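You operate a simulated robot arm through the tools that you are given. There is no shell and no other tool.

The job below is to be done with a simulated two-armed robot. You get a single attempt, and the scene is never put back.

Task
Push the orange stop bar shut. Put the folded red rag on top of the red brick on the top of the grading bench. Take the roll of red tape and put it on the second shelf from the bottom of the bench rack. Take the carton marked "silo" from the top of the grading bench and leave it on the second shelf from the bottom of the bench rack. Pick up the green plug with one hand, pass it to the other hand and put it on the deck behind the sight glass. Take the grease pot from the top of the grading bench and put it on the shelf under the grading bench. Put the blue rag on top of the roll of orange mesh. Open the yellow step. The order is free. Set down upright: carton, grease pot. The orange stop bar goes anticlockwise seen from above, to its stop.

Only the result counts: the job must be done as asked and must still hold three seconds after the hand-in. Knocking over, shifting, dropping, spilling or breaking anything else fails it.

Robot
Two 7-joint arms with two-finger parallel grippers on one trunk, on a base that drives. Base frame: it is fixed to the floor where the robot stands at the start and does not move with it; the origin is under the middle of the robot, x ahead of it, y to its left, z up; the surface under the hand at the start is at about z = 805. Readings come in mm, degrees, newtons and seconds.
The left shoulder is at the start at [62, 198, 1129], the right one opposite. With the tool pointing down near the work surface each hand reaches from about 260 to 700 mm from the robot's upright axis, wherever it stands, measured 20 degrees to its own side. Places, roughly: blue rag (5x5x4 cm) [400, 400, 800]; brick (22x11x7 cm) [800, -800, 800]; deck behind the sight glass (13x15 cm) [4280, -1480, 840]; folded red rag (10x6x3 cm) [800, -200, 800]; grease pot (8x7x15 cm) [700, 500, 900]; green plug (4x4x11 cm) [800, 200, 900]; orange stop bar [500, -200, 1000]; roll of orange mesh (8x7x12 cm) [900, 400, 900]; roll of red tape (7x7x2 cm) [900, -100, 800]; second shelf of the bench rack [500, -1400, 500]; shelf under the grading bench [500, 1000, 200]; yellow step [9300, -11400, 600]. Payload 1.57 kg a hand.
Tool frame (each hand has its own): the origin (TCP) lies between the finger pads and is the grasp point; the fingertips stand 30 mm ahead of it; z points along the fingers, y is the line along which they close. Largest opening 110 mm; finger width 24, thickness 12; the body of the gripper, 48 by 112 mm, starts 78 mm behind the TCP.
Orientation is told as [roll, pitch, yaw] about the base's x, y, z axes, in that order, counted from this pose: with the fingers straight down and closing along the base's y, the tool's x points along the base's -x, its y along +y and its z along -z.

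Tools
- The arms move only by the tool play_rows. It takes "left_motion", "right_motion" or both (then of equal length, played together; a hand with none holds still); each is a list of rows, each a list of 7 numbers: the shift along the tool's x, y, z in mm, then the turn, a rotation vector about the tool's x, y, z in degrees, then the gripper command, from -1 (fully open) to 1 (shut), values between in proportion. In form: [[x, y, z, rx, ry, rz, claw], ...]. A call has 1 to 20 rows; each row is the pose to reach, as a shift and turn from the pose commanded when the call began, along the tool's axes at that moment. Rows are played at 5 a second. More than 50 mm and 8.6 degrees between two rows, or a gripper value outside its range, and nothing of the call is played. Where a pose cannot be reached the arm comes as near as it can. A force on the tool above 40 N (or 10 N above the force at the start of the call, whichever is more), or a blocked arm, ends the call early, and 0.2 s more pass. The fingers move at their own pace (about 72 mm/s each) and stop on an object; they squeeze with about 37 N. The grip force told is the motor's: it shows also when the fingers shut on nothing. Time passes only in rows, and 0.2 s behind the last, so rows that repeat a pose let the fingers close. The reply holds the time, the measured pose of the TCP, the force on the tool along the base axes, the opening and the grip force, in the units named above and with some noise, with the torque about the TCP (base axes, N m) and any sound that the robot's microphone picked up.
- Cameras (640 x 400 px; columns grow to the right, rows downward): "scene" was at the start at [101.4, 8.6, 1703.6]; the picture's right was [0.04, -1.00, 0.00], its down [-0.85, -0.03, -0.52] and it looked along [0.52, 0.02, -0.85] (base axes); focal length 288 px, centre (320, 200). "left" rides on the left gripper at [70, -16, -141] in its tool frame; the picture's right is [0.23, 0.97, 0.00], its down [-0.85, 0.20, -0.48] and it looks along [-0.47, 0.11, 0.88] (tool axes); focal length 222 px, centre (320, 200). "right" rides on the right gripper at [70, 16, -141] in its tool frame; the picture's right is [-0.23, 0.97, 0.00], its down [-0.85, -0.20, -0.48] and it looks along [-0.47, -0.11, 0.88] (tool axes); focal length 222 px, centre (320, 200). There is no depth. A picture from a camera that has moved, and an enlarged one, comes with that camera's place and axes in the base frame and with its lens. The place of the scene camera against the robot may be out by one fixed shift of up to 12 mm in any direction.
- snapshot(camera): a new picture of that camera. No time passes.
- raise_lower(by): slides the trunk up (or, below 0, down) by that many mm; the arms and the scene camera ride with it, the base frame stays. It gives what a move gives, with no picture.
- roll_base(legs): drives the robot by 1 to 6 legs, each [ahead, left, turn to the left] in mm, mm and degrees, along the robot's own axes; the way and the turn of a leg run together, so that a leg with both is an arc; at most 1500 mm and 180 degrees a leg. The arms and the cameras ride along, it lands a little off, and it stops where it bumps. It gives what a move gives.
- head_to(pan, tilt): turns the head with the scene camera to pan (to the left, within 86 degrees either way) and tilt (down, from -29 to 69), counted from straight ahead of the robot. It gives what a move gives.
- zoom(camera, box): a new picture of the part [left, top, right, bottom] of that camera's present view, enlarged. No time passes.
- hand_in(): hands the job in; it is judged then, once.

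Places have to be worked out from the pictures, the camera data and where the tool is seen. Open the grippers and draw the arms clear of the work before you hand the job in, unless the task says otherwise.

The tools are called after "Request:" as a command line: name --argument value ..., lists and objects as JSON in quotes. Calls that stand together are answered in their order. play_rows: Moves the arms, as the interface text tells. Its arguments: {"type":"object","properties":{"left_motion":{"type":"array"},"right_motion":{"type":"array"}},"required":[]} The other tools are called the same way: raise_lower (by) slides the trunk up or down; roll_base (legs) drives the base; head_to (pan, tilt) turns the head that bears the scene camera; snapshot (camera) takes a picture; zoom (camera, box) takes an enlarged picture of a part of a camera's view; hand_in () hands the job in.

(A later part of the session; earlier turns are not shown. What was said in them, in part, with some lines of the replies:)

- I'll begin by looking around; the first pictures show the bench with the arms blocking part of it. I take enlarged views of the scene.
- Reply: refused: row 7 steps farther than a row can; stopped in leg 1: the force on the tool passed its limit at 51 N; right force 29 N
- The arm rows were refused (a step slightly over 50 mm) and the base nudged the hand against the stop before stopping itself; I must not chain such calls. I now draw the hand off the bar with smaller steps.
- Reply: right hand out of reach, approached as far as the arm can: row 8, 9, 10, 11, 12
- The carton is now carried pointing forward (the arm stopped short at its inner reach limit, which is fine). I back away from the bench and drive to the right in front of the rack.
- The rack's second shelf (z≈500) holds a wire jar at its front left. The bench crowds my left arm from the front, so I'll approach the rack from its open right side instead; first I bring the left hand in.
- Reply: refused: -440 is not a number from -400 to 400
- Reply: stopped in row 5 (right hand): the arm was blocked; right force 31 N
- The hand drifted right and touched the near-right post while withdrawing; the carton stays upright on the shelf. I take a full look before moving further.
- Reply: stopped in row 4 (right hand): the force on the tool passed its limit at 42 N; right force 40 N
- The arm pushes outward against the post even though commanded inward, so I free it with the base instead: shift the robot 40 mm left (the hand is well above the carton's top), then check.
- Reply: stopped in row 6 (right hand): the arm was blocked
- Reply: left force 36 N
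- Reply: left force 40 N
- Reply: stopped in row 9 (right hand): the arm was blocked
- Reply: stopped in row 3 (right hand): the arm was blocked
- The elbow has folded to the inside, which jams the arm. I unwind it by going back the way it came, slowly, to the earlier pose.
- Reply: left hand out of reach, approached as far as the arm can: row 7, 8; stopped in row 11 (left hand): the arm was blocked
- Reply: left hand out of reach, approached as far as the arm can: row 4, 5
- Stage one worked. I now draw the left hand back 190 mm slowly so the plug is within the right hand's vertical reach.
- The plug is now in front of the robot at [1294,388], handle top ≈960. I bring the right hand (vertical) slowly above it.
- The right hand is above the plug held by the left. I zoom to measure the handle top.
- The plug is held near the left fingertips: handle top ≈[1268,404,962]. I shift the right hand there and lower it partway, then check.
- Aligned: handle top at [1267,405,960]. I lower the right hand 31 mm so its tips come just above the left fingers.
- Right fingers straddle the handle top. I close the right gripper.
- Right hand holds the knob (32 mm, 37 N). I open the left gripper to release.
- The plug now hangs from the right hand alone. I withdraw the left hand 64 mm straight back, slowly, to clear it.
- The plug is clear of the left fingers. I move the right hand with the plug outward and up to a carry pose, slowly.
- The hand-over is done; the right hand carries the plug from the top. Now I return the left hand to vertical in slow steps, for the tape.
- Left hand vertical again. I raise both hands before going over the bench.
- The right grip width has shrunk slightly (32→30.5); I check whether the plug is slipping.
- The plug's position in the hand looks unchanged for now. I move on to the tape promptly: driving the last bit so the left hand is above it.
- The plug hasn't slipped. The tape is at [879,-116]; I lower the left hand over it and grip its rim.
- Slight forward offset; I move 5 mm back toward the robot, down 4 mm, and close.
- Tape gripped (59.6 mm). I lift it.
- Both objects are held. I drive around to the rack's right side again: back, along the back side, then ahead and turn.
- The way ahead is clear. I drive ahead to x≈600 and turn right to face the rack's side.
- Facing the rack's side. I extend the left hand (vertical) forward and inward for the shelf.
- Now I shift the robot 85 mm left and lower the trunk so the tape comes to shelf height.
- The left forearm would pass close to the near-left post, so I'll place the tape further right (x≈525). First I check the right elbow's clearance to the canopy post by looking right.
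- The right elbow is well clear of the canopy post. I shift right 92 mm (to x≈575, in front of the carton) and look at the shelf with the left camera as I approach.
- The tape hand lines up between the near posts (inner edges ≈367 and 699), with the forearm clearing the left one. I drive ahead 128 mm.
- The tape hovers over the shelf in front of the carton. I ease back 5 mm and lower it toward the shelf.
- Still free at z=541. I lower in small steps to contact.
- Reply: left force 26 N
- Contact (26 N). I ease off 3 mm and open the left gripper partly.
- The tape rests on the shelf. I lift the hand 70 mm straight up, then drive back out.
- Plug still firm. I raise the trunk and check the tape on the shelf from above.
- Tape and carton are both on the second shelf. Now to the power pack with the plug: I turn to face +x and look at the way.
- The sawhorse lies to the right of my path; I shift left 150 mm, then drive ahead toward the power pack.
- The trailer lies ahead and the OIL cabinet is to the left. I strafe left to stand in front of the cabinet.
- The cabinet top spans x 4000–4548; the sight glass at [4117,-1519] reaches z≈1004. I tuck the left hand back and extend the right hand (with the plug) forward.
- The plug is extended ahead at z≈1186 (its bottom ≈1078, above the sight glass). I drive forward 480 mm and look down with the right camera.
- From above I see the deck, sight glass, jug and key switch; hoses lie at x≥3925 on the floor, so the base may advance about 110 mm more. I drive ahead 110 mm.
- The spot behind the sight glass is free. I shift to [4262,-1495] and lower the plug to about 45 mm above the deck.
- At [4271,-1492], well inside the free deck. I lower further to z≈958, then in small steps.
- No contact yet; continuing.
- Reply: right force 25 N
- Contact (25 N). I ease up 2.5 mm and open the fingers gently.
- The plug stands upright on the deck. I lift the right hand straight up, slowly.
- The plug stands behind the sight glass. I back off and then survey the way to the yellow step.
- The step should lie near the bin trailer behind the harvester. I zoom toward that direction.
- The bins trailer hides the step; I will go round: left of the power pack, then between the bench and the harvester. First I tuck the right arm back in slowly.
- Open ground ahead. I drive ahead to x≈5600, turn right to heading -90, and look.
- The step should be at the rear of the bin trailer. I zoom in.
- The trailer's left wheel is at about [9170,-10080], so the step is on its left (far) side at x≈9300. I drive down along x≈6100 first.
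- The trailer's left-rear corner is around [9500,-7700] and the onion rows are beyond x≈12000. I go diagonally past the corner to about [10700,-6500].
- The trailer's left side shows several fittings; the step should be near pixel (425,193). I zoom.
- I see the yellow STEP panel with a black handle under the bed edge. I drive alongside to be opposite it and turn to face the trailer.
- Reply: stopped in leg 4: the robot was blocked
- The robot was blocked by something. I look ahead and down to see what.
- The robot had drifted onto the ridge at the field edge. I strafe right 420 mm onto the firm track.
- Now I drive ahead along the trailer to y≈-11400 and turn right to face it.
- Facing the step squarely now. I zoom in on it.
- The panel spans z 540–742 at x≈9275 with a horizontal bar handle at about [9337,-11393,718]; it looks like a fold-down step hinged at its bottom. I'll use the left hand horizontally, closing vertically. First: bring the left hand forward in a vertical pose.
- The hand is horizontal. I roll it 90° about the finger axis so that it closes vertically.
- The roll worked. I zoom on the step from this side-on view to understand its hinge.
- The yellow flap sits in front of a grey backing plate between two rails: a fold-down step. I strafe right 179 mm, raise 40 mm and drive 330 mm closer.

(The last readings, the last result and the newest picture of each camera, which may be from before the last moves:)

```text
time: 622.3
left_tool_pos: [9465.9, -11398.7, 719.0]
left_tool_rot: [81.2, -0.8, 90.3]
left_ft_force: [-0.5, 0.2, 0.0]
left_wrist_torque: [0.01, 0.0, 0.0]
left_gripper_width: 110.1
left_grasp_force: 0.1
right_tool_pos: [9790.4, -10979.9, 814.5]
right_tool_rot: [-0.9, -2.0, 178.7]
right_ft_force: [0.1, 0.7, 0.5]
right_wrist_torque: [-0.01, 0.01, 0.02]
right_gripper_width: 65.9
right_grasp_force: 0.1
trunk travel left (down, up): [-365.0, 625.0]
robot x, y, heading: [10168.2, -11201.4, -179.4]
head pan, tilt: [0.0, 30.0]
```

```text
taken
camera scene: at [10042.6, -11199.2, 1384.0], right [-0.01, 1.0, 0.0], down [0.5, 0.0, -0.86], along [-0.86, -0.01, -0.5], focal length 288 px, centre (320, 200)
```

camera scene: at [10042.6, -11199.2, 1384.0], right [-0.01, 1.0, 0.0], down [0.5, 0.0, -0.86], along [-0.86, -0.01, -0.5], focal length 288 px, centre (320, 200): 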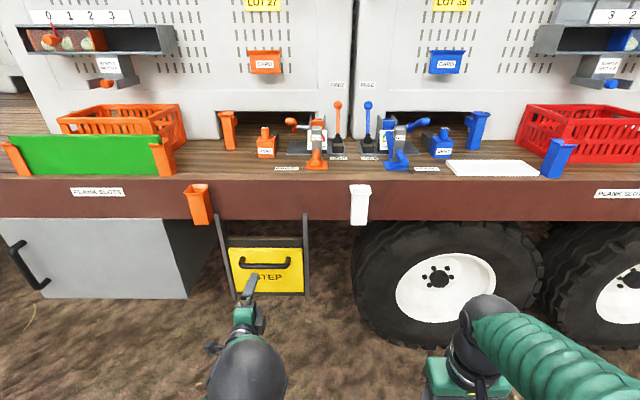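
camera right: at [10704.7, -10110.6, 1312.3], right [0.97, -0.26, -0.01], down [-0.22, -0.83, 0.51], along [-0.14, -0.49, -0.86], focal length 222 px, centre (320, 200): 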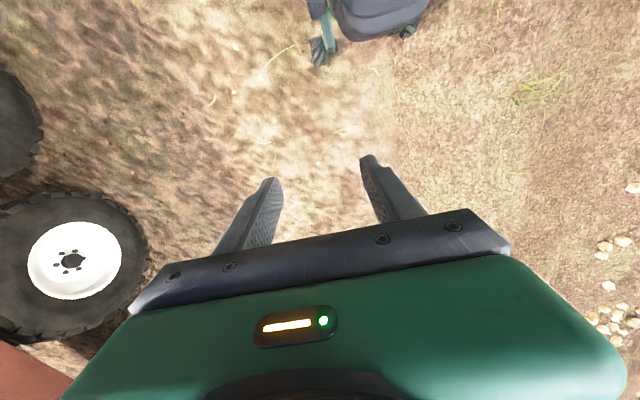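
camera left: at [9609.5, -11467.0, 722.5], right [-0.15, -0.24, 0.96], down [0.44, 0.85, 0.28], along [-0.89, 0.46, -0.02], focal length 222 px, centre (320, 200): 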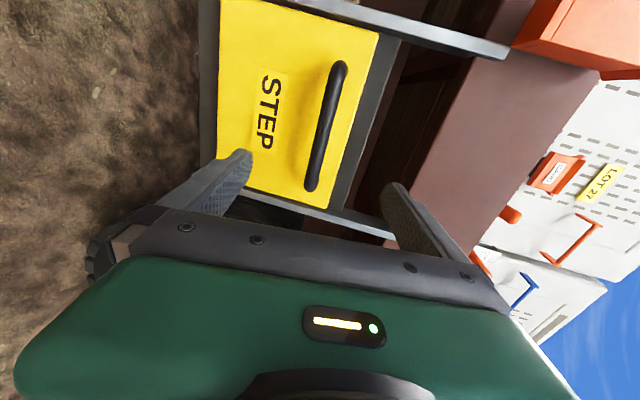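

Wrist-camera triangulation gives the handle centre at about [9333,-11421,698]. I adjust: 20 mm down and 20 mm to the left, then look again.

Request:
play_rows --left_motion '[[8, 0, 0, 0, 0, 0, -0.4], [16, 0, 0, 0, 0, 0, -0.4], [22, -7, 0, 0, 0, 0, -0.4], [22, -14, 0, 0, 0, 0, -0.4], [22, -20, 0, 0, 0, 0, -0.4], [22, -20, 0, 0, 0, 0, -0.4]]'

Request:
snapshot --camera "left"

```text
time: 623.7
left_tool_pos: [9470.2, -11419.9, 699.4]
left_tool_rot: [81.2, -0.8, 90.3]
left_ft_force: [0.1, 0.4, -0.2]
left_wrist_torque: [-0.01, 0.07, 0.01]
left_gripper_width: 76.9
left_grasp_force: 0.1
right_tool_pos: [9790.7, -10981.1, 815.6]
right_tool_rot: [-0.9, -1.9, 178.7]
right_ft_force: [0.7, -0.1, 0.0]
right_wrist_torque: [-0.01, 0.01, -0.03]
right_gripper_width: 66.1
right_grasp_force: 0.0
trunk travel left (down, up): [-365.0, 625.0]
robot x, y, heading: [10167.3, -11206.4, -179.2]
head pan, tilt: [0.0, 30.0]
```

```text
taken
camera left: at [9613.3, -11489.2, 702.6], right [-0.15, -0.24, 0.96], down [0.44, 0.85, 0.28], along [-0.89, 0.46, -0.02], focal length 222 px, centre (320, 200)
```

left: 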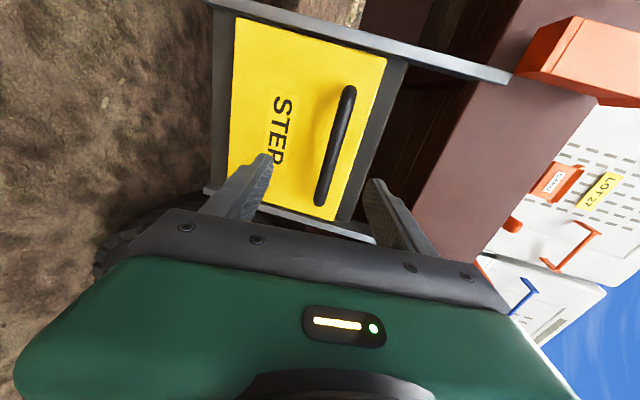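

Handle bar centre ≈[9335,-11415,697], well aligned. I drive forward 112 mm so the bar comes between the fingers.

Request:
roll_base --legs '[[112, 0, 0]]'

Request:
snapshot --camera "left"

Request:
zoom --camera "scene" --box '[200, 220, 340, 340]'

```text
time: 624.9
left_tool_pos: [9357.8, -11422.2, 697.0]
left_tool_rot: [81.1, -0.7, 90.3]
left_ft_force: [-0.5, -0.3, 0.1]
left_wrist_torque: [0.02, 0.01, 0.05]
left_gripper_width: 77.0
left_grasp_force: 0.0
right_tool_pos: [9677.5, -10982.2, 814.0]
right_tool_rot: [-0.9, -1.8, 178.6]
right_ft_force: [-0.6, -0.6, -0.1]
right_wrist_torque: [0.02, -0.03, 0.01]
right_gripper_width: 65.8
right_grasp_force: 0.1
trunk travel left (down, up): [-365.0, 625.0]
robot x, y, heading: [10048.6, -11207.0, -179.4]
head pan, tilt: [0.0, 30.0]
```

```text
taken
camera left: at [9500.6, -11490.1, 701.8], right [-0.15, -0.24, 0.96], down [0.44, 0.85, 0.28], along [-0.89, 0.46, -0.02], focal length 222 px, centre (320, 200)
```

left: 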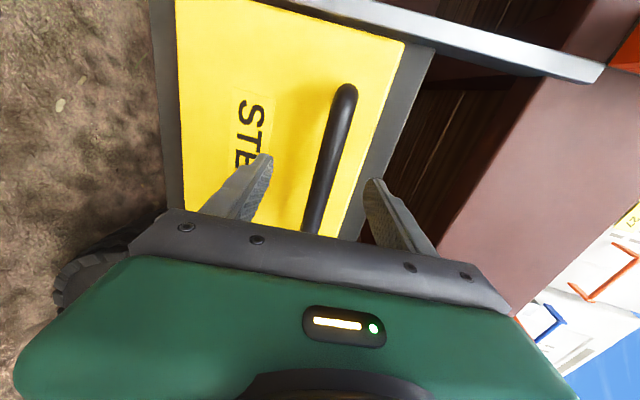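

```text
3.33 times, centred on (270, 280) of scene
camera zoom: at [9929.7, -11200.5, 1383.9], right [-0.01, 1.0, 0.0], down [0.5, 0.0, -0.86], along [-0.86, -0.01, -0.5], focal length 958 px, centre (487, -67)
```

zoom: 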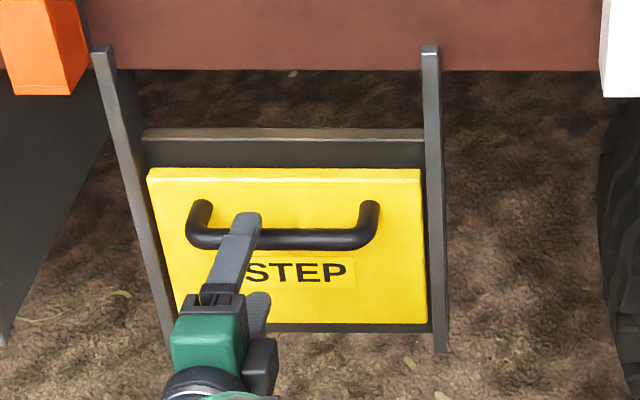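

The bar lies between the upper and lower fingers. I advance 20 mm with the arm and close the gripper on the bar.

Request:
play_rows --left_motion '[[0, 1.5, 10, 0, 0, 0, -0.4], [0, 3, 20, 0, 0, 0, -0.4], [0, 3, 20, 0, 0, 0, 0], [0, 3, 20, 0, 0, 0, 0.5], [0, 3, 20, 0, 0, 0, 1], [0, 3, 20, 0, 0, 0, 1], [0, 3, 20, 0, 0, 0, 1]]'

Request:
snapshot --camera "left"

Request:
zoom --camera "scene" --box '[200, 220, 340, 340]'

```text
time: 626.5
left_tool_pos: [9339.3, -11422.0, 699.4]
left_tool_rot: [81.3, -0.7, 90.1]
left_ft_force: [-1.5, -1.2, 2.1]
left_wrist_torque: [-0.92, 0.15, -0.21]
left_gripper_width: 19.7
left_grasp_force: 33.7
right_tool_pos: [9679.8, -10982.5, 814.8]
right_tool_rot: [-0.9, -1.9, 178.5]
right_ft_force: [0.7, -0.1, 0.3]
right_wrist_torque: [-0.01, -0.01, 0.02]
right_gripper_width: 65.9
right_grasp_force: 0.1
trunk travel left (down, up): [-365.0, 625.0]
robot x, y, heading: [10052.9, -11205.5, -179.4]
head pan, tilt: [0.0, 30.0]
```

```text
taken
camera left: at [9482.1, -11490.1, 703.8], right [-0.15, -0.24, 0.96], down [0.44, 0.85, 0.28], along [-0.89, 0.46, -0.02], focal length 222 px, centre (320, 200)
```

left: 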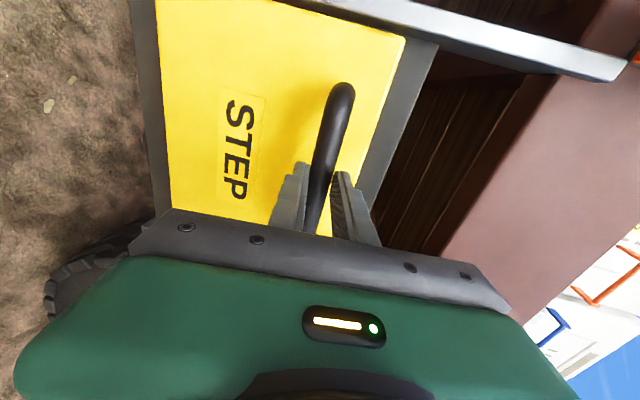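

```text
3.33 times, centred on (270, 280) of scene
camera zoom: at [9931.6, -11200.2, 1384.1], right [-0.01, 1.0, 0.0], down [0.5, 0.0, -0.87], along [-0.87, -0.01, -0.5], focal length 958 px, centre (487, -67)
```

zoom: 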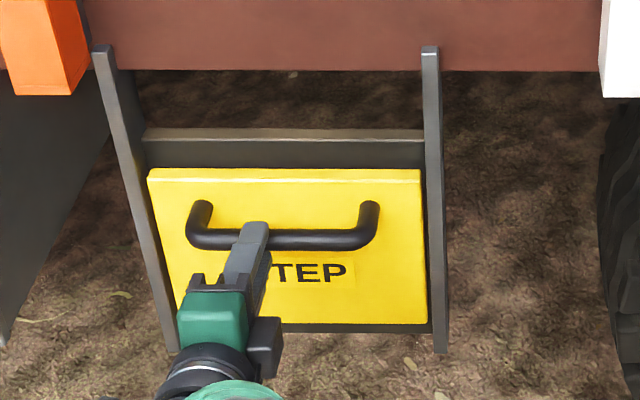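

Gripped on the bar (20 mm). I pull gently outward and slightly down (as for a bottom hinge) by 12 mm and watch the forces.

Request:
play_rows --left_motion '[[0, -2, -3.4, 0, 0, 0, 1], [0, -4.1, -6.9, 0, 0, 0, 1], [0, -6.1, -10.3, 0, 0, 0, 1], [0, -6.1, -10.3, 0, 0, 0, 1]]'

Request:
zoom --camera "scene" --box '[200, 220, 340, 340]'

Request:
snapshot --camera "left"

```text
time: 627.5
left_tool_pos: [9351.5, -11420.1, 695.7]
left_tool_rot: [81.4, -0.7, 90.3]
left_ft_force: [-1.9, -3.0, 10.5]
left_wrist_torque: [-0.79, 0.49, -0.12]
left_gripper_width: 19.9
left_grasp_force: 34.0
right_tool_pos: [9681.1, -10982.5, 814.5]
right_tool_rot: [-0.9, -2.1, 178.7]
right_ft_force: [-0.5, -0.3, 0.0]
right_wrist_torque: [-0.01, 0.03, 0.02]
right_gripper_width: 65.9
right_grasp_force: 0.0
trunk travel left (down, up): [-365.0, 625.0]
robot x, y, heading: [10055.6, -11206.3, -179.6]
head pan, tilt: [0.0, 30.0]
```

```text
3.33 times, centred on (270, 280) of scene
camera zoom: at [9933.5, -11200.1, 1384.4], right [-0.01, 1.0, 0.0], down [0.5, 0.0, -0.87], along [-0.87, -0.01, -0.5], focal length 958 px, centre (487, -67)
```

zoom: 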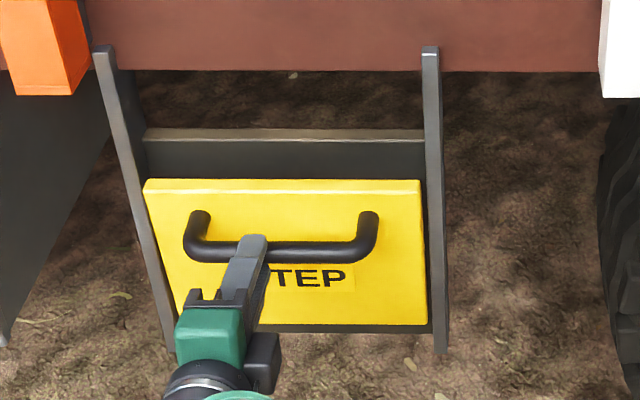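

```text
taken
camera left: at [9494.1, -11490.0, 699.9], right [-0.14, -0.24, 0.96], down [0.44, 0.85, 0.28], along [-0.89, 0.46, -0.02], focal length 222 px, centre (320, 200)
```

left: 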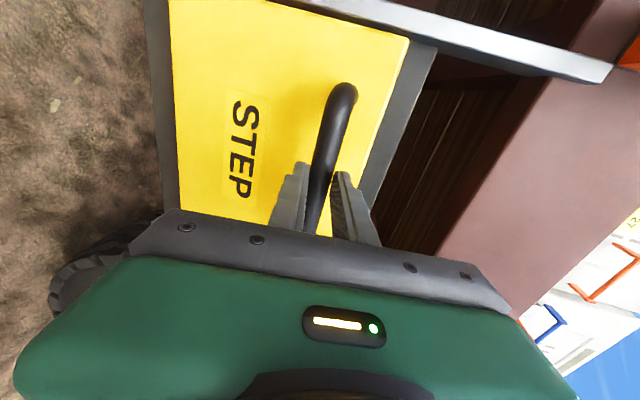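

The top swings outward while the bottom edge stays: a bottom hinge, at about x≈9300, z≈540. I continue along that arc by 15°.

Request:
play_rows --left_motion '[[0, -4.1, -7.6, 0, 0, 0, 1], [0, -8.6, -14.9, 0, 0, 0, 1], [0, -13.5, -21.9, 0, 0, 0, 1], [0, -18.7, -28.7, 0, 0, 0, 1], [0, -24.4, -35.2, 0, 0, 0, 1], [0, -24.4, -35.2, 0, 0, 0, 1]]'

Request:
zoom --camera "scene" --box '[200, 220, 340, 340]'

```text
time: 628.9
left_tool_pos: [9391.1, -11421.4, 678.7]
left_tool_rot: [81.5, -0.7, 90.4]
left_ft_force: [12.2, -7.0, 19.3]
left_wrist_torque: [-0.9, 0.7, 0.7]
left_gripper_width: 19.5
left_grasp_force: 33.4
right_tool_pos: [9682.8, -10981.8, 816.4]
right_tool_rot: [-0.9, -2.2, 178.7]
right_ft_force: [-1.2, 0.2, -0.3]
right_wrist_torque: [0.02, 0.0, -0.01]
right_gripper_width: 66.0
right_grasp_force: 0.0
trunk travel left (down, up): [-365.0, 625.0]
robot x, y, heading: [10054.1, -11207.7, -179.3]
head pan, tilt: [0.0, 30.0]
```

```text
3.33 times, centred on (270, 280) of scene
camera zoom: at [9937.5, -11200.3, 1384.7], right [-0.01, 1.0, 0.0], down [0.5, 0.0, -0.87], along [-0.87, -0.01, -0.5], focal length 958 px, centre (487, -67)
```

zoom: 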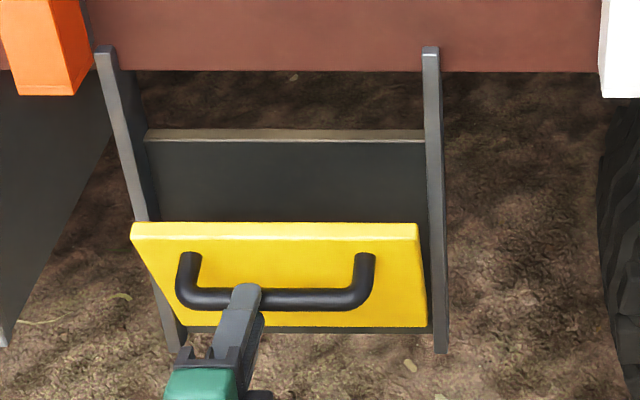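

It is opening smoothly; the contact force says my radius is slightly small. I continue along a corrected arc (centre ≈[9301,535], R≈169).

Request:
play_rows --left_motion '[[0, -5.9, -10.9, 0, 0, 0, 1], [0, -14.5, -19.1, 0, 0, 0, 1], [0, -23.7, -26.5, 0, 0, 0, 1], [0, -33.3, -33.4, 0, 0, 0, 1], [0, -33.3, -33.4, 0, 0, 0, 1]]'

Request:
zoom --camera "scene" --box '[200, 220, 340, 340]'

```text
time: 630.1
left_tool_pos: [9428.6, -11420.3, 648.7]
left_tool_rot: [81.5, -0.8, 90.3]
left_ft_force: [20.2, -7.6, 14.4]
left_wrist_torque: [-0.97, 0.38, 0.22]
left_gripper_width: 17.6
left_grasp_force: 32.7
right_tool_pos: [9682.2, -10981.5, 815.5]
right_tool_rot: [-0.9, -2.1, 178.6]
right_ft_force: [-0.1, -0.2, -0.3]
right_wrist_torque: [0.02, 0.01, 0.02]
right_gripper_width: 66.1
right_grasp_force: 0.1
trunk travel left (down, up): [-365.0, 625.0]
robot x, y, heading: [10056.6, -11203.2, -179.4]
head pan, tilt: [0.0, 30.0]
```

```text
3.33 times, centred on (270, 280) of scene
camera zoom: at [9937.3, -11200.9, 1384.6], right [-0.01, 1.0, 0.0], down [0.5, 0.0, -0.87], along [-0.87, -0.01, -0.5], focal length 958 px, centre (487, -67)
```

zoom: 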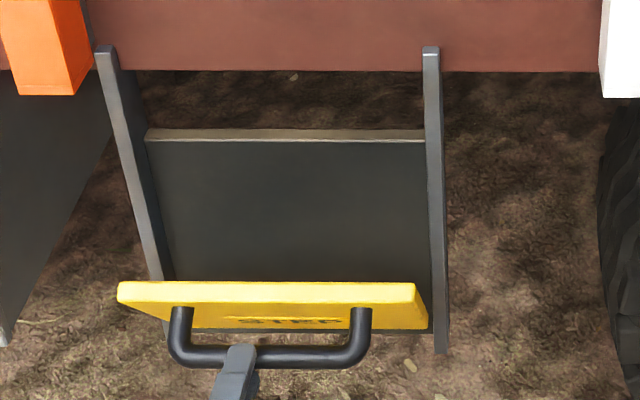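

About half open. I continue with a slightly larger radius.

Request:
play_rows --left_motion '[[0, -7.9, -10, 0, 0, 0, 1], [0, -14.6, -13.4, 0, 0, 0, 1], [0, -21.4, -16.8, 0, 0, 0, 1], [0, -28.5, -19.6, 0, 0, 0, 1], [0, -35.5, -22.4, 0, 0, 0, 1], [0, -42.8, -24.6, 0, 0, 0, 1], [0, -50.1, -26.8, 0, 0, 0, 1], [0, -50.1, -26.8, 0, 0, 0, 1]]'

Request:
zoom --camera "scene" --box '[200, 220, 340, 340]'

Request:
snapshot --camera "left"

```text
time: 631.9
left_tool_pos: [9463.1, -11417.4, 604.1]
left_tool_rot: [81.5, -0.8, 90.2]
left_ft_force: [29.3, 2.9, 8.3]
left_wrist_torque: [0.08, 0.28, -0.22]
left_gripper_width: 0.1
left_grasp_force: 21.3
right_tool_pos: [9682.3, -10980.9, 814.8]
right_tool_rot: [-0.8, -2.1, 178.7]
right_ft_force: [0.8, 0.6, -0.2]
right_wrist_torque: [-0.03, 0.01, 0.01]
right_gripper_width: 66.1
right_grasp_force: 0.0
trunk travel left (down, up): [-365.0, 625.0]
robot x, y, heading: [10054.9, -11207.7, -179.4]
head pan, tilt: [0.0, 30.0]
```

```text
3.33 times, centred on (270, 280) of scene
camera zoom: at [9937.4, -11198.8, 1384.6], right [-0.01, 1.0, 0.0], down [0.5, 0.0, -0.87], along [-0.87, -0.01, -0.5], focal length 958 px, centre (487, -67)
```

zoom: 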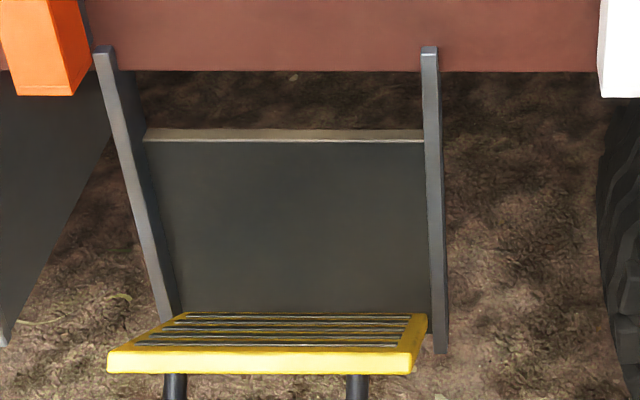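

```text
taken
camera left: at [9606.1, -11486.1, 608.7], right [-0.14, -0.24, 0.96], down [0.44, 0.85, 0.28], along [-0.89, 0.46, -0.02], focal length 222 px, centre (320, 200)
```

left: 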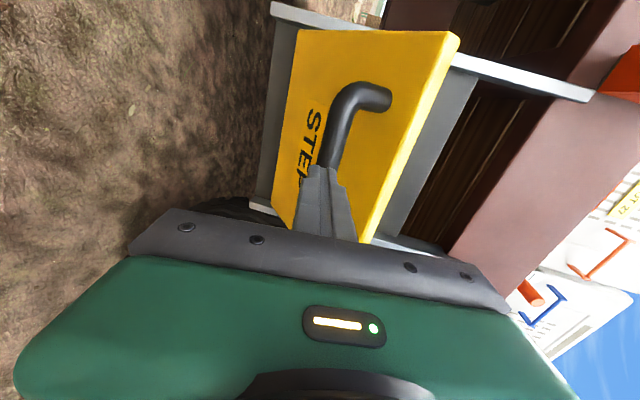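

The bar slipped from the fingers near the end of the swing; the step is about 80° open. I draw the hand back and up, then will press the tread down from above to its stop.

Request:
play_rows --left_motion '[[0, -1.2, -7.9, 0, 0, 0, 1], [0, -2.4, -15.8, 0, 0, 0, 1], [0, -3.7, -23.7, 0, 0, 0, 1], [0, -4.9, -31.6, 0, 0, 0, 1], [0, -6.1, -39.5, 0, 0, 0, 1], [0, -7.3, -47.4, 0, 0, 0, 1], [0, -8.6, -55.3, 0, 0, 0, 1], [0, -9.8, -63.2, 0, 0, 0, 1], [0, -9.8, -63.2, 0, 0, 0, 1]]'

Request:
snapshot --camera "left"

Request:
zoom --camera "scene" --box '[200, 220, 340, 340]'

```text
time: 633.9
left_tool_pos: [9523.1, -11421.9, 605.4]
left_tool_rot: [81.4, -0.9, 90.5]
left_ft_force: [0.0, 0.3, -0.5]
left_wrist_torque: [0.01, 0.02, 0.03]
left_gripper_width: 0.3
left_grasp_force: 20.7
right_tool_pos: [9679.8, -10981.6, 815.3]
right_tool_rot: [-0.9, -1.9, 178.6]
right_ft_force: [-0.1, 0.4, 1.1]
right_wrist_torque: [-0.02, -0.01, 0.01]
right_gripper_width: 66.1
right_grasp_force: 0.0
trunk travel left (down, up): [-365.0, 625.0]
robot x, y, heading: [10055.5, -11207.2, -179.6]
head pan, tilt: [0.0, 30.0]
```

```text
taken
camera left: at [9666.9, -11489.9, 608.2], right [-0.14, -0.24, 0.96], down [0.43, 0.86, 0.28], along [-0.89, 0.46, -0.02], focal length 222 px, centre (320, 200)
```

left: 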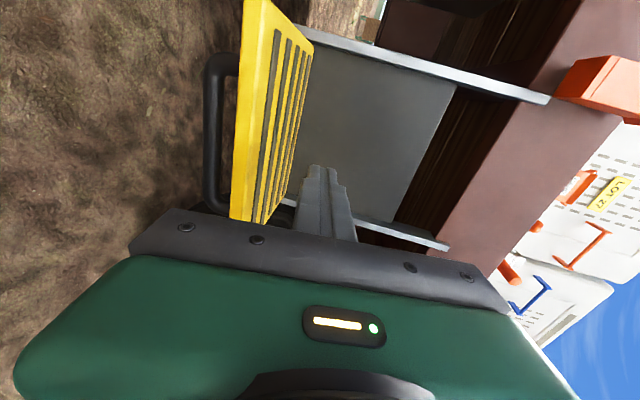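

```text
3.33 times, centred on (270, 280) of scene
camera zoom: at [9931.6, -11200.2, 1384.9], right [-0.01, 1.0, 0.0], down [0.5, 0.0, -0.87], along [-0.87, -0.01, -0.5], focal length 958 px, centre (487, -67)
```

zoom: 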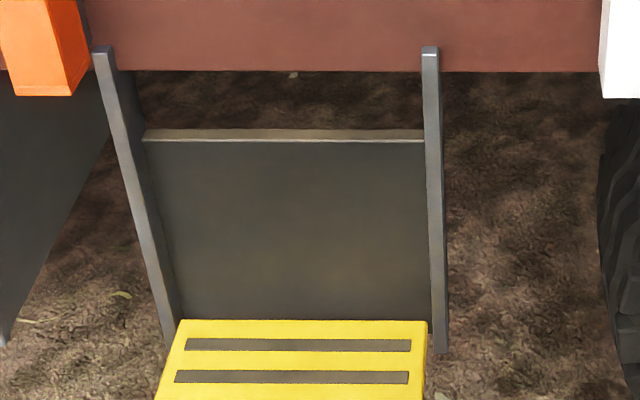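

The step dropped fully open on its own. To make sure it is at its stop, I press lightly on the tread's outer edge from above.

Request:
play_rows --left_motion '[[0, 1.5, 10, 0, 0, 0, 1], [0, 3, 20, 0, 0, 0, 1], [0, -5, 21.2, 0, 0, 0, 1], [0, -13, 22.4, 0, 0, 0, 1], [0, -19, 23.3, 0, 0, 0, 1], [0, -19, 23.3, 0, 0, 0, 1]]'

Request:
snapshot --camera "left"

```text
time: 635.3
left_tool_pos: [9504.1, -11422.4, 580.7]
left_tool_rot: [81.4, -0.9, 90.6]
left_ft_force: [-1.2, 0.3, -0.3]
left_wrist_torque: [0.03, 0.0, 0.01]
left_gripper_width: 0.1
left_grasp_force: 21.7
right_tool_pos: [9680.7, -10982.1, 815.0]
right_tool_rot: [-0.9, -1.9, 178.6]
right_ft_force: [0.2, -0.1, -0.2]
right_wrist_torque: [-0.04, 0.01, -0.02]
right_gripper_width: 66.2
right_grasp_force: 0.0
trunk travel left (down, up): [-365.0, 625.0]
robot x, y, heading: [10052.6, -11203.3, -179.5]
head pan, tilt: [0.0, 30.0]
```

```text
taken
camera left: at [9647.6, -11490.4, 585.2], right [-0.14, -0.24, 0.96], down [0.43, 0.86, 0.28], along [-0.89, 0.46, -0.02], focal length 222 px, centre (320, 200)
```

left: 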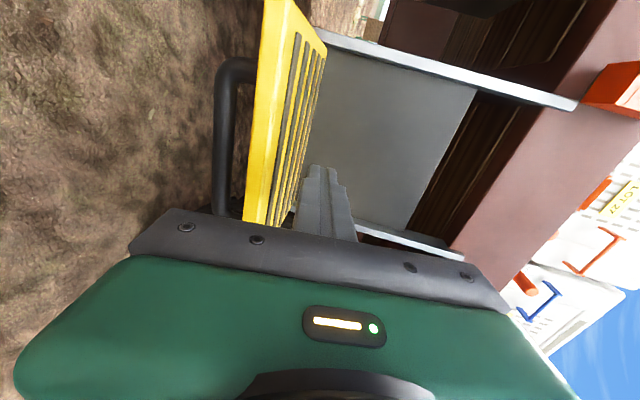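

Still above the tread; lower further in small steps.

Request:
play_rows --left_motion '[[0, -3, 0.5, 0, 0, 0, 1], [0, -6, 1, 0, 0, 0, 1], [0, -9, 1.4, 0, 0, 0, 1], [0, -12, 1.9, 0, 0, 0, 1], [0, -15, 2.3, 0, 0, 0, 1], [0, -15, 2.3, 0, 0, 0, 1]]'

Request:
snapshot --camera "left"

```text
time: 636.7
left_tool_pos: [9503.3, -11424.2, 566.6]
left_tool_rot: [81.5, -1.0, 91.0]
left_ft_force: [-0.9, 0.4, 0.2]
left_wrist_torque: [0.01, -0.04, 0.0]
left_gripper_width: 0.1
left_grasp_force: 21.3
right_tool_pos: [9678.9, -10982.5, 814.8]
right_tool_rot: [-0.9, -1.9, 178.6]
right_ft_force: [-0.3, -1.0, 0.0]
right_wrist_torque: [0.01, -0.03, -0.02]
right_gripper_width: 65.9
right_grasp_force: 0.0
trunk travel left (down, up): [-365.0, 625.0]
robot x, y, heading: [10056.9, -11202.3, -179.5]
head pan, tilt: [0.0, 30.0]
```

```text
taken
camera left: at [9647.0, -11491.4, 570.8], right [-0.14, -0.25, 0.96], down [0.43, 0.86, 0.28], along [-0.89, 0.45, -0.01], focal length 222 px, centre (320, 200)
```

left: 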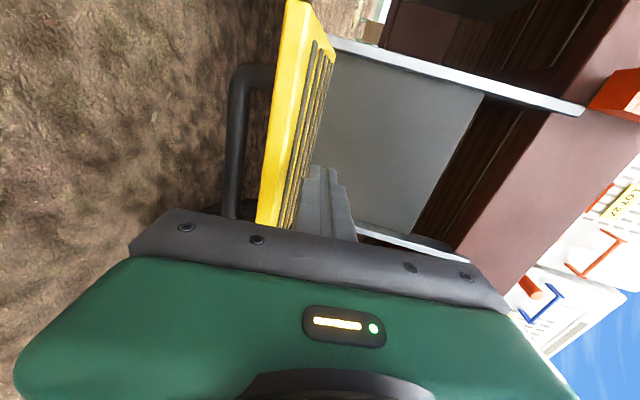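

Nearly touching. A few more small steps.

Request:
play_rows --left_motion '[[0, -2.5, 0.4, 0, 0, 0, 1], [0, -5, 0.8, 0, 0, 0, 1], [0, -7.5, 1.2, 0, 0, 0, 1], [0, -7.5, 1.2, 0, 0, 0, 1]]'

```text
time: 637.7
left_tool_pos: [9501.7, -11425.0, 559.9]
left_tool_rot: [81.6, -1.0, 91.2]
left_ft_force: [-0.3, 0.4, 0.3]
left_wrist_torque: [-0.02, 0.0, -0.04]
left_gripper_width: 0.0
left_grasp_force: 21.1
right_tool_pos: [9679.0, -10982.1, 814.8]
right_tool_rot: [-0.8, -1.9, 178.5]
right_ft_force: [0.3, 0.7, 0.4]
right_wrist_torque: [0.04, 0.03, 0.01]
right_gripper_width: 66.2
right_grasp_force: 0.0
trunk travel left (down, up): [-365.0, 625.0]
robot x, y, heading: [10050.5, -11207.8, -179.5]
head pan, tilt: [0.0, 30.0]
```

Request:
play_rows --left_motion '[[0, -2.5, 0.4, 0, 0, 0, 1], [0, -5, 0.8, 0, 0, 0, 1], [0, -7.5, 1.2, 0, 0, 0, 1], [0, -7.5, 1.2, 0, 0, 0, 1]]'

Request:
snapshot --camera "left"

```text
time: 638.7
left_tool_pos: [9503.1, -11426.7, 552.3]
left_tool_rot: [81.7, -1.1, 91.4]
left_ft_force: [-1.0, -0.1, 0.6]
left_wrist_torque: [0.02, -0.02, 0.0]
left_gripper_width: 0.0
left_grasp_force: 21.4
right_tool_pos: [9679.0, -10981.9, 814.5]
right_tool_rot: [-1.0, -1.9, 178.7]
right_ft_force: [-0.1, -0.6, -0.2]
right_wrist_torque: [-0.02, 0.03, -0.02]
right_gripper_width: 65.9
right_grasp_force: 0.0
trunk travel left (down, up): [-365.0, 625.0]
robot x, y, heading: [10051.8, -11205.6, -179.6]
head pan, tilt: [0.0, 30.0]
```

```text
taken
camera left: at [9647.0, -11492.8, 555.9], right [-0.14, -0.25, 0.96], down [0.42, 0.86, 0.28], along [-0.9, 0.45, -0.01], focal length 222 px, centre (320, 200)
```

left: 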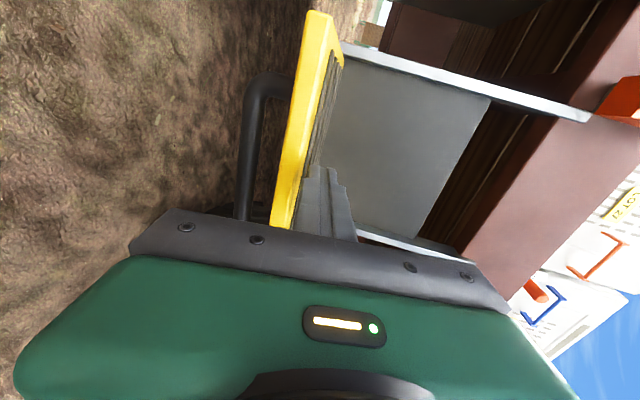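

Request:
play_rows --left_motion '[[0, -2.5, 0.4, 0, 0, 0, 1], [0, -5, 0.8, 0, 0, 0, 1], [0, -7.5, 1.2, 0, 0, 0, 1], [0, -7.5, 1.2, 0, 0, 0, 1]]'

Request:
snapshot --camera "left"

```text
time: 639.7
left_tool_pos: [9502.1, -11427.7, 544.9]
left_tool_rot: [81.8, -1.1, 91.5]
left_ft_force: [-0.7, -0.2, 0.3]
left_wrist_torque: [-0.01, 0.0, 0.03]
left_gripper_width: 0.0
left_grasp_force: 21.1
right_tool_pos: [9679.1, -10981.4, 813.9]
right_tool_rot: [-0.9, -1.9, 178.6]
right_ft_force: [1.5, -0.2, 0.6]
right_wrist_torque: [-0.02, 0.02, 0.0]
right_gripper_width: 66.0
right_grasp_force: 0.0
trunk travel left (down, up): [-365.0, 625.0]
robot x, y, heading: [10050.7, -11205.8, -179.5]
head pan, tilt: [0.0, 30.0]
```

```text
taken
camera left: at [9646.4, -11493.3, 548.6], right [-0.13, -0.25, 0.96], down [0.42, 0.86, 0.28], along [-0.9, 0.44, -0.01], focal length 222 px, centre (320, 200)
```

left: 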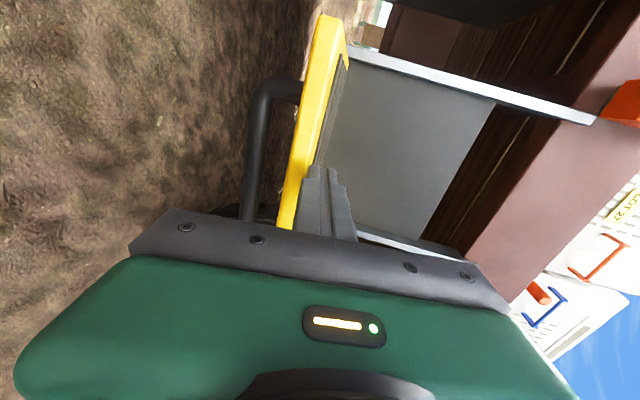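

Request:
play_rows --left_motion '[[0, -2, 0.3, 0, 0, 0, 1], [0, -4, 0.6, 0, 0, 0, 1], [0, -6, 0.9, 0, 0, 0, 1], [0, -6, 0.9, 0, 0, 0, 1]]'

Request:
zoom --camera "scene" --box '[180, 240, 340, 380]'

```text
time: 640.7
left_tool_pos: [9503.0, -11429.5, 538.2]
left_tool_rot: [81.7, -1.1, 91.6]
left_ft_force: [-0.8, 1.0, -0.1]
left_wrist_torque: [0.03, -0.01, -0.02]
left_gripper_width: 0.0
left_grasp_force: 20.9
right_tool_pos: [9678.9, -10982.1, 815.4]
right_tool_rot: [-0.8, -1.9, 178.6]
right_ft_force: [-0.5, -0.1, -0.3]
right_wrist_torque: [-0.03, 0.01, -0.03]
right_gripper_width: 66.1
right_grasp_force: 0.1
trunk travel left (down, up): [-365.0, 625.0]
robot x, y, heading: [10053.3, -11206.2, -179.4]
head pan, tilt: [0.0, 30.0]
```

```text
2.86 times, centred on (260, 310) of scene
camera zoom: at [9931.6, -11200.2, 1384.0], right [-0.01, 1.0, 0.0], down [0.5, 0.0, -0.87], along [-0.87, -0.01, -0.5], focal length 822 px, centre (491, -114)
```

zoom: 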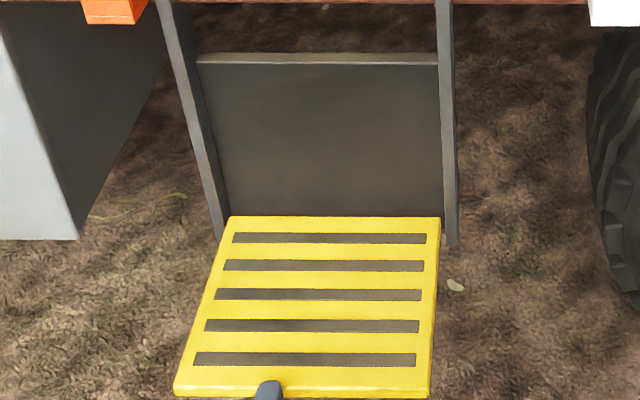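

The step looks fully open; my fingertip is only at its outer edge. I lift 15 mm, reach 30 mm further in, and press down gently to feel the stop.

Request:
play_rows --left_motion '[[0, 8, -1.2, 0, 0, 0, 1], [0, 16, -2.4, 0, 0, 0, 1], [0, 18, 7.5, 0, 0, 0, 1], [0, 19.5, 17.4, 0, 0, 0, 1], [0, 21, 27.3, 0, 0, 0, 1], [0, 15, 28.2, 0, 0, 0, 1], [0, 9, 29.1, 0, 0, 0, 1], [0, 6, 29.6, 0, 0, 0, 1], [0, 6, 29.6, 0, 0, 0, 1]]'

Request:
zoom --camera "scene" --box '[180, 240, 340, 380]'

```text
time: 641.6
left_tool_pos: [9500.0, -11445.3, 542.1]
left_tool_rot: [79.9, -0.3, 93.0]
left_ft_force: [-0.5, 0.0, -0.5]
left_wrist_torque: [-0.02, -0.03, 0.04]
left_gripper_width: 0.0
left_grasp_force: 21.3
right_tool_pos: [9679.8, -10982.2, 813.3]
right_tool_rot: [-0.9, -1.9, 178.8]
right_ft_force: [-0.9, -0.4, 0.2]
right_wrist_torque: [-0.01, -0.07, 0.01]
right_gripper_width: 66.1
right_grasp_force: 0.1
trunk travel left (down, up): [-365.0, 625.0]
robot x, y, heading: [10050.5, -11204.2, -179.6]
head pan, tilt: [0.0, 30.0]
stopped in row 4 (left hand): the force on the tool passed its limit at 45 N (the readings are from after the stop); the commanded pose is now the measured one
```

```text
2.86 times, centred on (260, 310) of scene
camera zoom: at [9931.3, -11199.8, 1382.3], right [-0.01, 1.0, 0.0], down [0.5, 0.0, -0.86], along [-0.86, -0.01, -0.5], focal length 822 px, centre (491, -114)
```

zoom: 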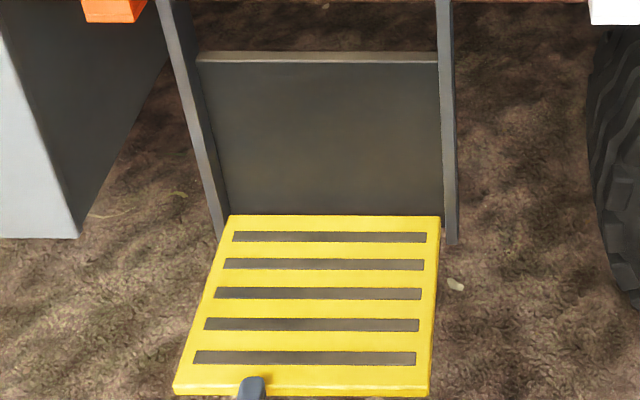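

I touched the step's outer edge (45 N stop); the step is solid there. I back off, rise well above the tread, then come in over it.

Request:
play_rows --left_motion '[[0, -1.5, -8, 0, 0, 0, 1], [0, -3, -16, 0, 0, 0, 1], [0, -4.5, -24, 0, 0, 0, 1], [0, 6, -26, 0, 0, 0, 1], [0, 17, -28, 0, 0, 0, 1], [0, 28, -30, 0, 0, 0, 1], [0, 39, -32, 0, 0, 0, 1], [0, 48, -33, 0, 0, 0, 1], [0, 48, -33, 0, 0, 0, 1]]'

Request:
snapshot --camera "left"

```text
time: 643.8
left_tool_pos: [9531.3, -11477.8, 595.2]
left_tool_rot: [79.8, 0.2, 97.2]
left_ft_force: [-1.1, 1.4, -0.6]
left_wrist_torque: [0.01, -0.03, -0.01]
left_gripper_width: 0.0
left_grasp_force: 21.4
right_tool_pos: [9680.9, -10982.7, 817.9]
right_tool_rot: [-0.9, -2.0, 178.7]
right_ft_force: [-0.7, 0.4, -0.5]
right_wrist_torque: [0.04, 0.0, -0.02]
right_gripper_width: 66.2
right_grasp_force: 0.0
trunk travel left (down, up): [-365.0, 625.0]
robot x, y, heading: [10049.5, -11205.2, -179.4]
head pan, tilt: [0.0, 30.0]
stopped in row 9 (left hand): the arm was blocked; the commanded pose is now the measured one
```

```text
taken
camera left: at [9682.4, -11529.5, 604.3], right [-0.14, -0.25, 0.96], down [0.33, 0.9, 0.28], along [-0.93, 0.35, -0.05], focal length 222 px, centre (320, 200)
```

left: 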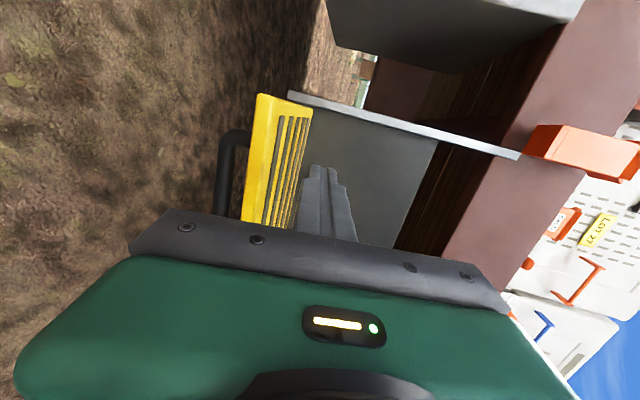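

The arm is folding awkwardly, so I keep it still and use the base and trunk instead: drive 60 mm forward above the tread, then lower the trunk gently.

Request:
roll_base --legs '[[60, 0, 0]]'

Request:
raise_lower --by -30

Request:
snapshot --camera "left"

Request:
zoom --camera "scene" --box '[160, 240, 340, 400]'

```text
time: 644.8
left_tool_pos: [9468.2, -11477.3, 596.4]
left_tool_rot: [80.0, -0.2, 97.2]
left_ft_force: [-0.7, 0.5, 0.1]
left_wrist_torque: [0.02, 0.0, 0.0]
left_gripper_width: 0.0
left_grasp_force: 21.6
right_tool_pos: [9618.9, -10983.3, 814.5]
right_tool_rot: [-0.8, -1.9, 178.7]
right_ft_force: [-0.8, -0.1, -0.4]
right_wrist_torque: [-0.01, -0.03, 0.03]
right_gripper_width: 65.8
right_grasp_force: 0.0
trunk travel left (down, up): [-365.0, 625.0]
robot x, y, heading: [9990.1, -11205.5, -179.6]
head pan, tilt: [0.0, 30.0]
```

```text
time: 645.5
left_tool_pos: [9470.4, -11479.2, 566.6]
left_tool_rot: [80.2, -0.1, 97.3]
left_ft_force: [-0.5, -0.7, 0.2]
left_wrist_torque: [-0.02, -0.02, 0.03]
left_gripper_width: 0.0
left_grasp_force: 22.0
right_tool_pos: [9620.5, -10983.5, 784.9]
right_tool_rot: [-0.9, -2.1, 178.7]
right_ft_force: [-0.4, 0.2, 0.1]
right_wrist_torque: [-0.03, 0.02, 0.0]
right_gripper_width: 66.4
right_grasp_force: 0.0
trunk travel left (down, up): [-335.0, 655.0]
robot x, y, heading: [9994.6, -11207.3, -179.6]
head pan, tilt: [0.0, 30.0]
```

```text
taken
camera left: at [9620.9, -11530.0, 574.2], right [-0.14, -0.25, 0.96], down [0.33, 0.9, 0.28], along [-0.94, 0.35, -0.04], focal length 222 px, centre (320, 200)
```

left: 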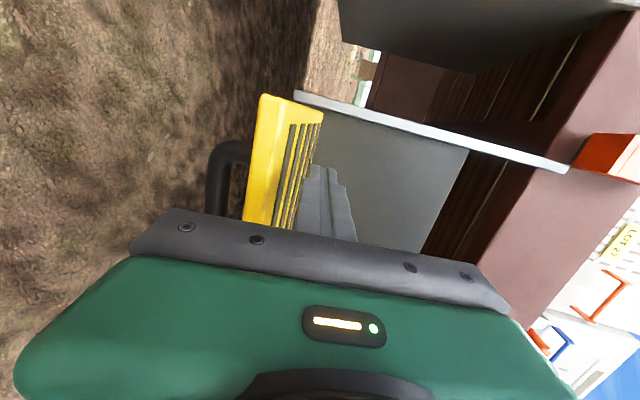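

```text
2.50 times, centred on (250, 320) of scene
camera zoom: at [9871.8, -11201.0, 1353.8], right [-0.01, 1.0, 0.0], down [0.5, 0.0, -0.87], along [-0.87, -0.01, -0.5], focal length 719 px, centre (495, -100)
```

zoom: 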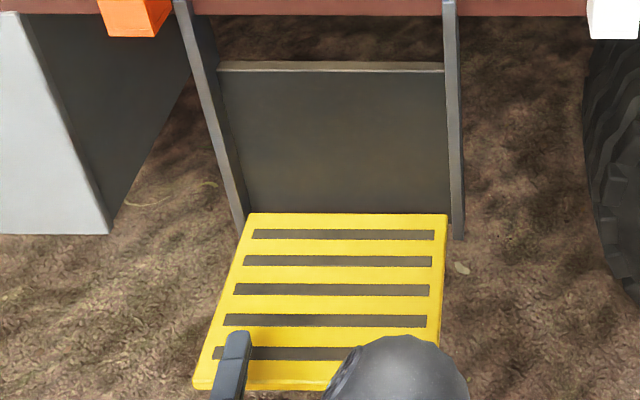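

The finger is over the tread. I lower the trunk in small amounts, checking the force.

Request:
raise_lower --by -10

Request:
raise_lower --by -6

```text
time: 646.1
left_tool_pos: [9471.3, -11479.8, 556.8]
left_tool_rot: [80.1, -0.1, 97.3]
left_ft_force: [-0.2, 0.1, -0.3]
left_wrist_torque: [0.01, 0.0, 0.01]
left_gripper_width: 0.0
left_grasp_force: 21.8
right_tool_pos: [9621.8, -10984.1, 775.1]
right_tool_rot: [-0.9, -2.0, 178.6]
right_ft_force: [0.3, -0.1, 0.0]
right_wrist_torque: [0.02, -0.02, 0.01]
right_gripper_width: 65.9
right_grasp_force: 0.1
trunk travel left (down, up): [-325.0, 665.0]
robot x, y, heading: [9989.8, -11207.0, -179.5]
head pan, tilt: [0.0, 30.0]
```

```text
time: 646.6
left_tool_pos: [9470.9, -11478.2, 550.3]
left_tool_rot: [80.1, -0.2, 97.4]
left_ft_force: [0.4, -0.1, -0.3]
left_wrist_torque: [-0.03, 0.02, 0.0]
left_gripper_width: 0.4
left_grasp_force: 21.2
right_tool_pos: [9620.5, -10983.1, 769.6]
right_tool_rot: [-0.8, -1.9, 178.7]
right_ft_force: [0.4, -0.3, -0.7]
right_wrist_torque: [0.02, 0.0, 0.0]
right_gripper_width: 65.9
right_grasp_force: 0.1
trunk travel left (down, up): [-319.0, 671.0]
robot x, y, heading: [9994.1, -11205.8, -179.5]
head pan, tilt: [0.0, 30.0]
```

Request:
raise_lower --by -4

Request:
raise_lower --by -3

```text
time: 647.2
left_tool_pos: [9470.2, -11478.0, 546.6]
left_tool_rot: [80.2, -0.2, 97.3]
left_ft_force: [0.1, -0.2, 0.4]
left_wrist_torque: [0.04, -0.01, 0.0]
left_gripper_width: 0.2
left_grasp_force: 21.2
right_tool_pos: [9621.4, -10982.2, 764.6]
right_tool_rot: [-0.9, -2.0, 178.8]
right_ft_force: [-0.5, 0.4, 0.5]
right_wrist_torque: [0.01, -0.01, -0.02]
right_gripper_width: 66.0
right_grasp_force: 0.0
trunk travel left (down, up): [-315.0, 675.0]
robot x, y, heading: [9994.5, -11206.3, -179.7]
head pan, tilt: [0.0, 30.0]
```

```text
time: 647.7
left_tool_pos: [9469.7, -11478.9, 544.3]
left_tool_rot: [80.4, -0.3, 97.3]
left_ft_force: [-1.0, -0.9, 8.2]
left_wrist_torque: [-0.07, 0.22, 0.02]
left_gripper_width: 0.0
left_grasp_force: 21.2
right_tool_pos: [9622.0, -10982.7, 763.5]
right_tool_rot: [-0.7, -2.1, 178.7]
right_ft_force: [-0.4, 0.2, 0.5]
right_wrist_torque: [-0.04, 0.05, -0.02]
right_gripper_width: 66.0
right_grasp_force: 0.1
trunk travel left (down, up): [-312.0, 678.0]
robot x, y, heading: [9990.8, -11205.0, -179.3]
head pan, tilt: [0.0, 30.0]
```

Contact: 8 N upward. 3 mm more to confirm it is a firm stop.

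Request:
raise_lower --by -3

Request:
snapshot --camera "left"

```text
time: 648.2
left_tool_pos: [9469.7, -11480.6, 543.9]
left_tool_rot: [80.7, -0.2, 97.4]
left_ft_force: [-0.3, -4.1, 22.3]
left_wrist_torque: [-0.22, 0.63, 0.13]
left_gripper_width: 0.1
left_grasp_force: 20.9
right_tool_pos: [9622.4, -10982.9, 758.6]
right_tool_rot: [-0.9, -2.1, 178.7]
right_ft_force: [-0.5, 0.5, 0.4]
right_wrist_torque: [0.01, -0.02, 0.01]
right_gripper_width: 65.9
right_grasp_force: 0.1
trunk travel left (down, up): [-309.0, 681.0]
robot x, y, heading: [9992.9, -11208.9, -179.4]
head pan, tilt: [0.0, 30.0]
```

```text
taken
camera left: at [9620.6, -11529.6, 551.3], right [-0.13, -0.25, 0.96], down [0.33, 0.9, 0.28], along [-0.94, 0.35, -0.03], focal length 222 px, centre (320, 200)
```

left: 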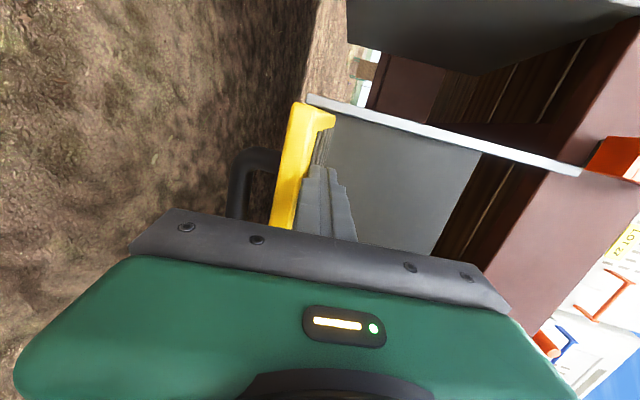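

A firm stop (22 N, no further motion): the step is fully open. I raise the trunk, back away, and open both grippers.

Request:
raise_lower --by 80

Request:
roll_base --legs '[[-450, 0, 0]]'

Request:
play_rows --left_motion '[[0, 0, 0, 0, 0, 0, -1], [0, 0, 0, 0, 0, 0, -1], [0, 0, 0, 0, 0, 0, -1], [0, 0, 0, 0, 0, 0, -1]]' --right_motion '[[0, 0, 0, 0, 0, 0, -1], [0, 0, 0, 0, 0, 0, -1], [0, 0, 0, 0, 0, 0, -1], [0, 0, 0, 0, 0, 0, -1]]'

Request:
snapshot --camera "scene"

Request:
zoom --camera "scene" --box '[190, 140, 390, 290]'

```text
time: 649.4
left_tool_pos: [9470.1, -11479.0, 622.1]
left_tool_rot: [80.2, -0.3, 97.3]
left_ft_force: [-0.2, 0.3, -0.2]
left_wrist_torque: [-0.01, -0.01, 0.01]
left_gripper_width: 0.1
left_grasp_force: 21.3
right_tool_pos: [9620.8, -10983.2, 840.5]
right_tool_rot: [-0.9, -1.9, 178.7]
right_ft_force: [0.5, 0.5, 0.8]
right_wrist_torque: [-0.02, -0.03, 0.02]
right_gripper_width: 66.1
right_grasp_force: 0.0
trunk travel left (down, up): [-389.0, 601.0]
robot x, y, heading: [9996.2, -11202.4, -179.3]
head pan, tilt: [0.0, 30.0]
```

```text
time: 652.1
left_tool_pos: [9919.7, -11475.7, 620.4]
left_tool_rot: [80.3, -0.2, 97.4]
left_ft_force: [-0.5, -0.2, -0.6]
left_wrist_torque: [-0.01, 0.01, 0.01]
left_gripper_width: 0.2
left_grasp_force: 21.9
right_tool_pos: [10070.8, -10977.7, 838.5]
right_tool_rot: [-0.9, -2.1, 178.7]
right_ft_force: [-0.1, 0.4, 0.3]
right_wrist_torque: [0.01, 0.01, 0.01]
right_gripper_width: 66.2
right_grasp_force: 0.1
trunk travel left (down, up): [-389.0, 601.0]
robot x, y, heading: [10445.0, -11199.6, -179.4]
head pan, tilt: [0.0, 30.0]
```

```text
time: 653.1
left_tool_pos: [9919.6, -11476.2, 619.2]
left_tool_rot: [80.1, -0.1, 97.5]
left_ft_force: [0.4, 0.6, -0.2]
left_wrist_torque: [0.03, 0.04, 0.01]
left_gripper_width: 110.0
left_grasp_force: 0.0
right_tool_pos: [10069.3, -10978.4, 840.0]
right_tool_rot: [-1.0, -2.1, 178.7]
right_ft_force: [0.4, 0.4, -0.7]
right_wrist_torque: [0.01, 0.0, -0.03]
right_gripper_width: 110.1
right_grasp_force: 0.1
trunk travel left (down, up): [-389.0, 601.0]
robot x, y, heading: [10441.3, -11198.0, -179.4]
head pan, tilt: [0.0, 30.0]
```

```text
taken
camera scene: at [10320.4, -11196.6, 1407.9], right [-0.01, 1.0, 0.0], down [0.5, 0.0, -0.87], along [-0.87, -0.01, -0.5], focal length 288 px, centre (320, 200)
```

scene: 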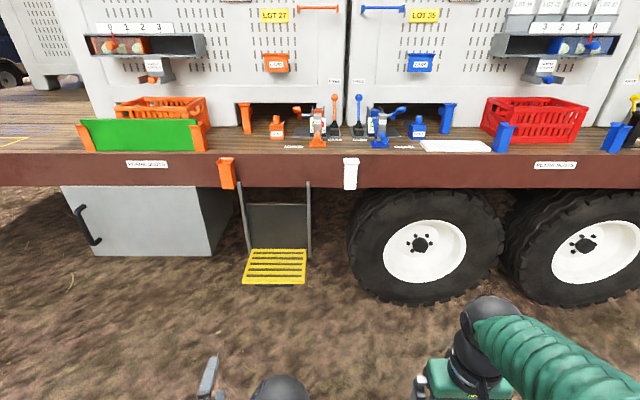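

```text
2.67 times, centred on (290, 215) of scene
camera zoom: at [10320.4, -11196.6, 1407.9], right [-0.01, 1.0, 0.0], down [0.5, 0.0, -0.87], along [-0.87, -0.01, -0.5], focal length 767 px, centre (400, 160)
```

zoom: 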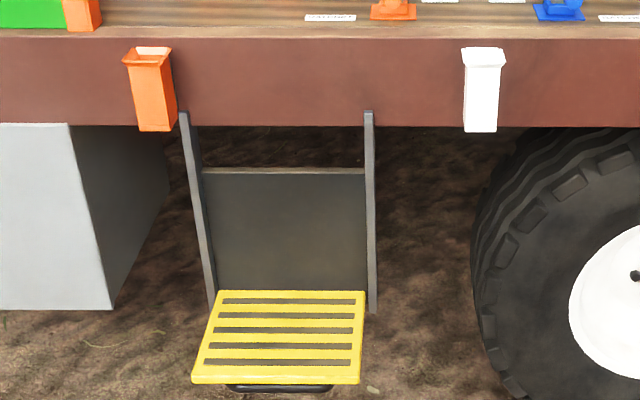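

All eight jobs look done: the step is open at its stop, hands are empty, open and clear. I hand the job in.

Request:
hand_in

```text
The job is handed in.
```

I did all eight jobs and handed the work in. I checked each one by camera or force reading when I finished it. I did not drive back to the bench for a last look before handing in.

| Job | Result when last seen |
|---|---|
| Orange stop bar | Swung anticlockwise to its stop; confirmed by a firm push |
| Folded red rag | Lying centred on top of the red brick |
| Roll of red tape | On the second shelf of the rack, in front of the carton |
| "Silo" carton | Upright on the same shelf |
| Green plug | Picked up with the left hand, passed to the right, standing on the deck behind the sight glass |
| Grease pot | Upright on the shelf under the bench |
| Blue rag | On top of the roll of orange mesh |
| Yellow step | Folded down to its stop; confirmed by pressing the tread |

Some contacts were rougher than planned:
- **Stop bar:** the base once nudged my hand against the already shut bar with about 51 N before it stopped itself. The bulbs and sizer looked unmoved afterwards.
- **Rack:** my right hand pressed on a rack post with about 40 N while withdrawing. Everything on the rack stayed in place.
- **Step:** my fingers bumped its outer edge with about 45 N, after it was already open.
- **Track by the trailer:** the base was blocked at the edge of the onion field. I moved off it and saw nothing disturbed.

Both grippers are open and the arms are clear of the work.
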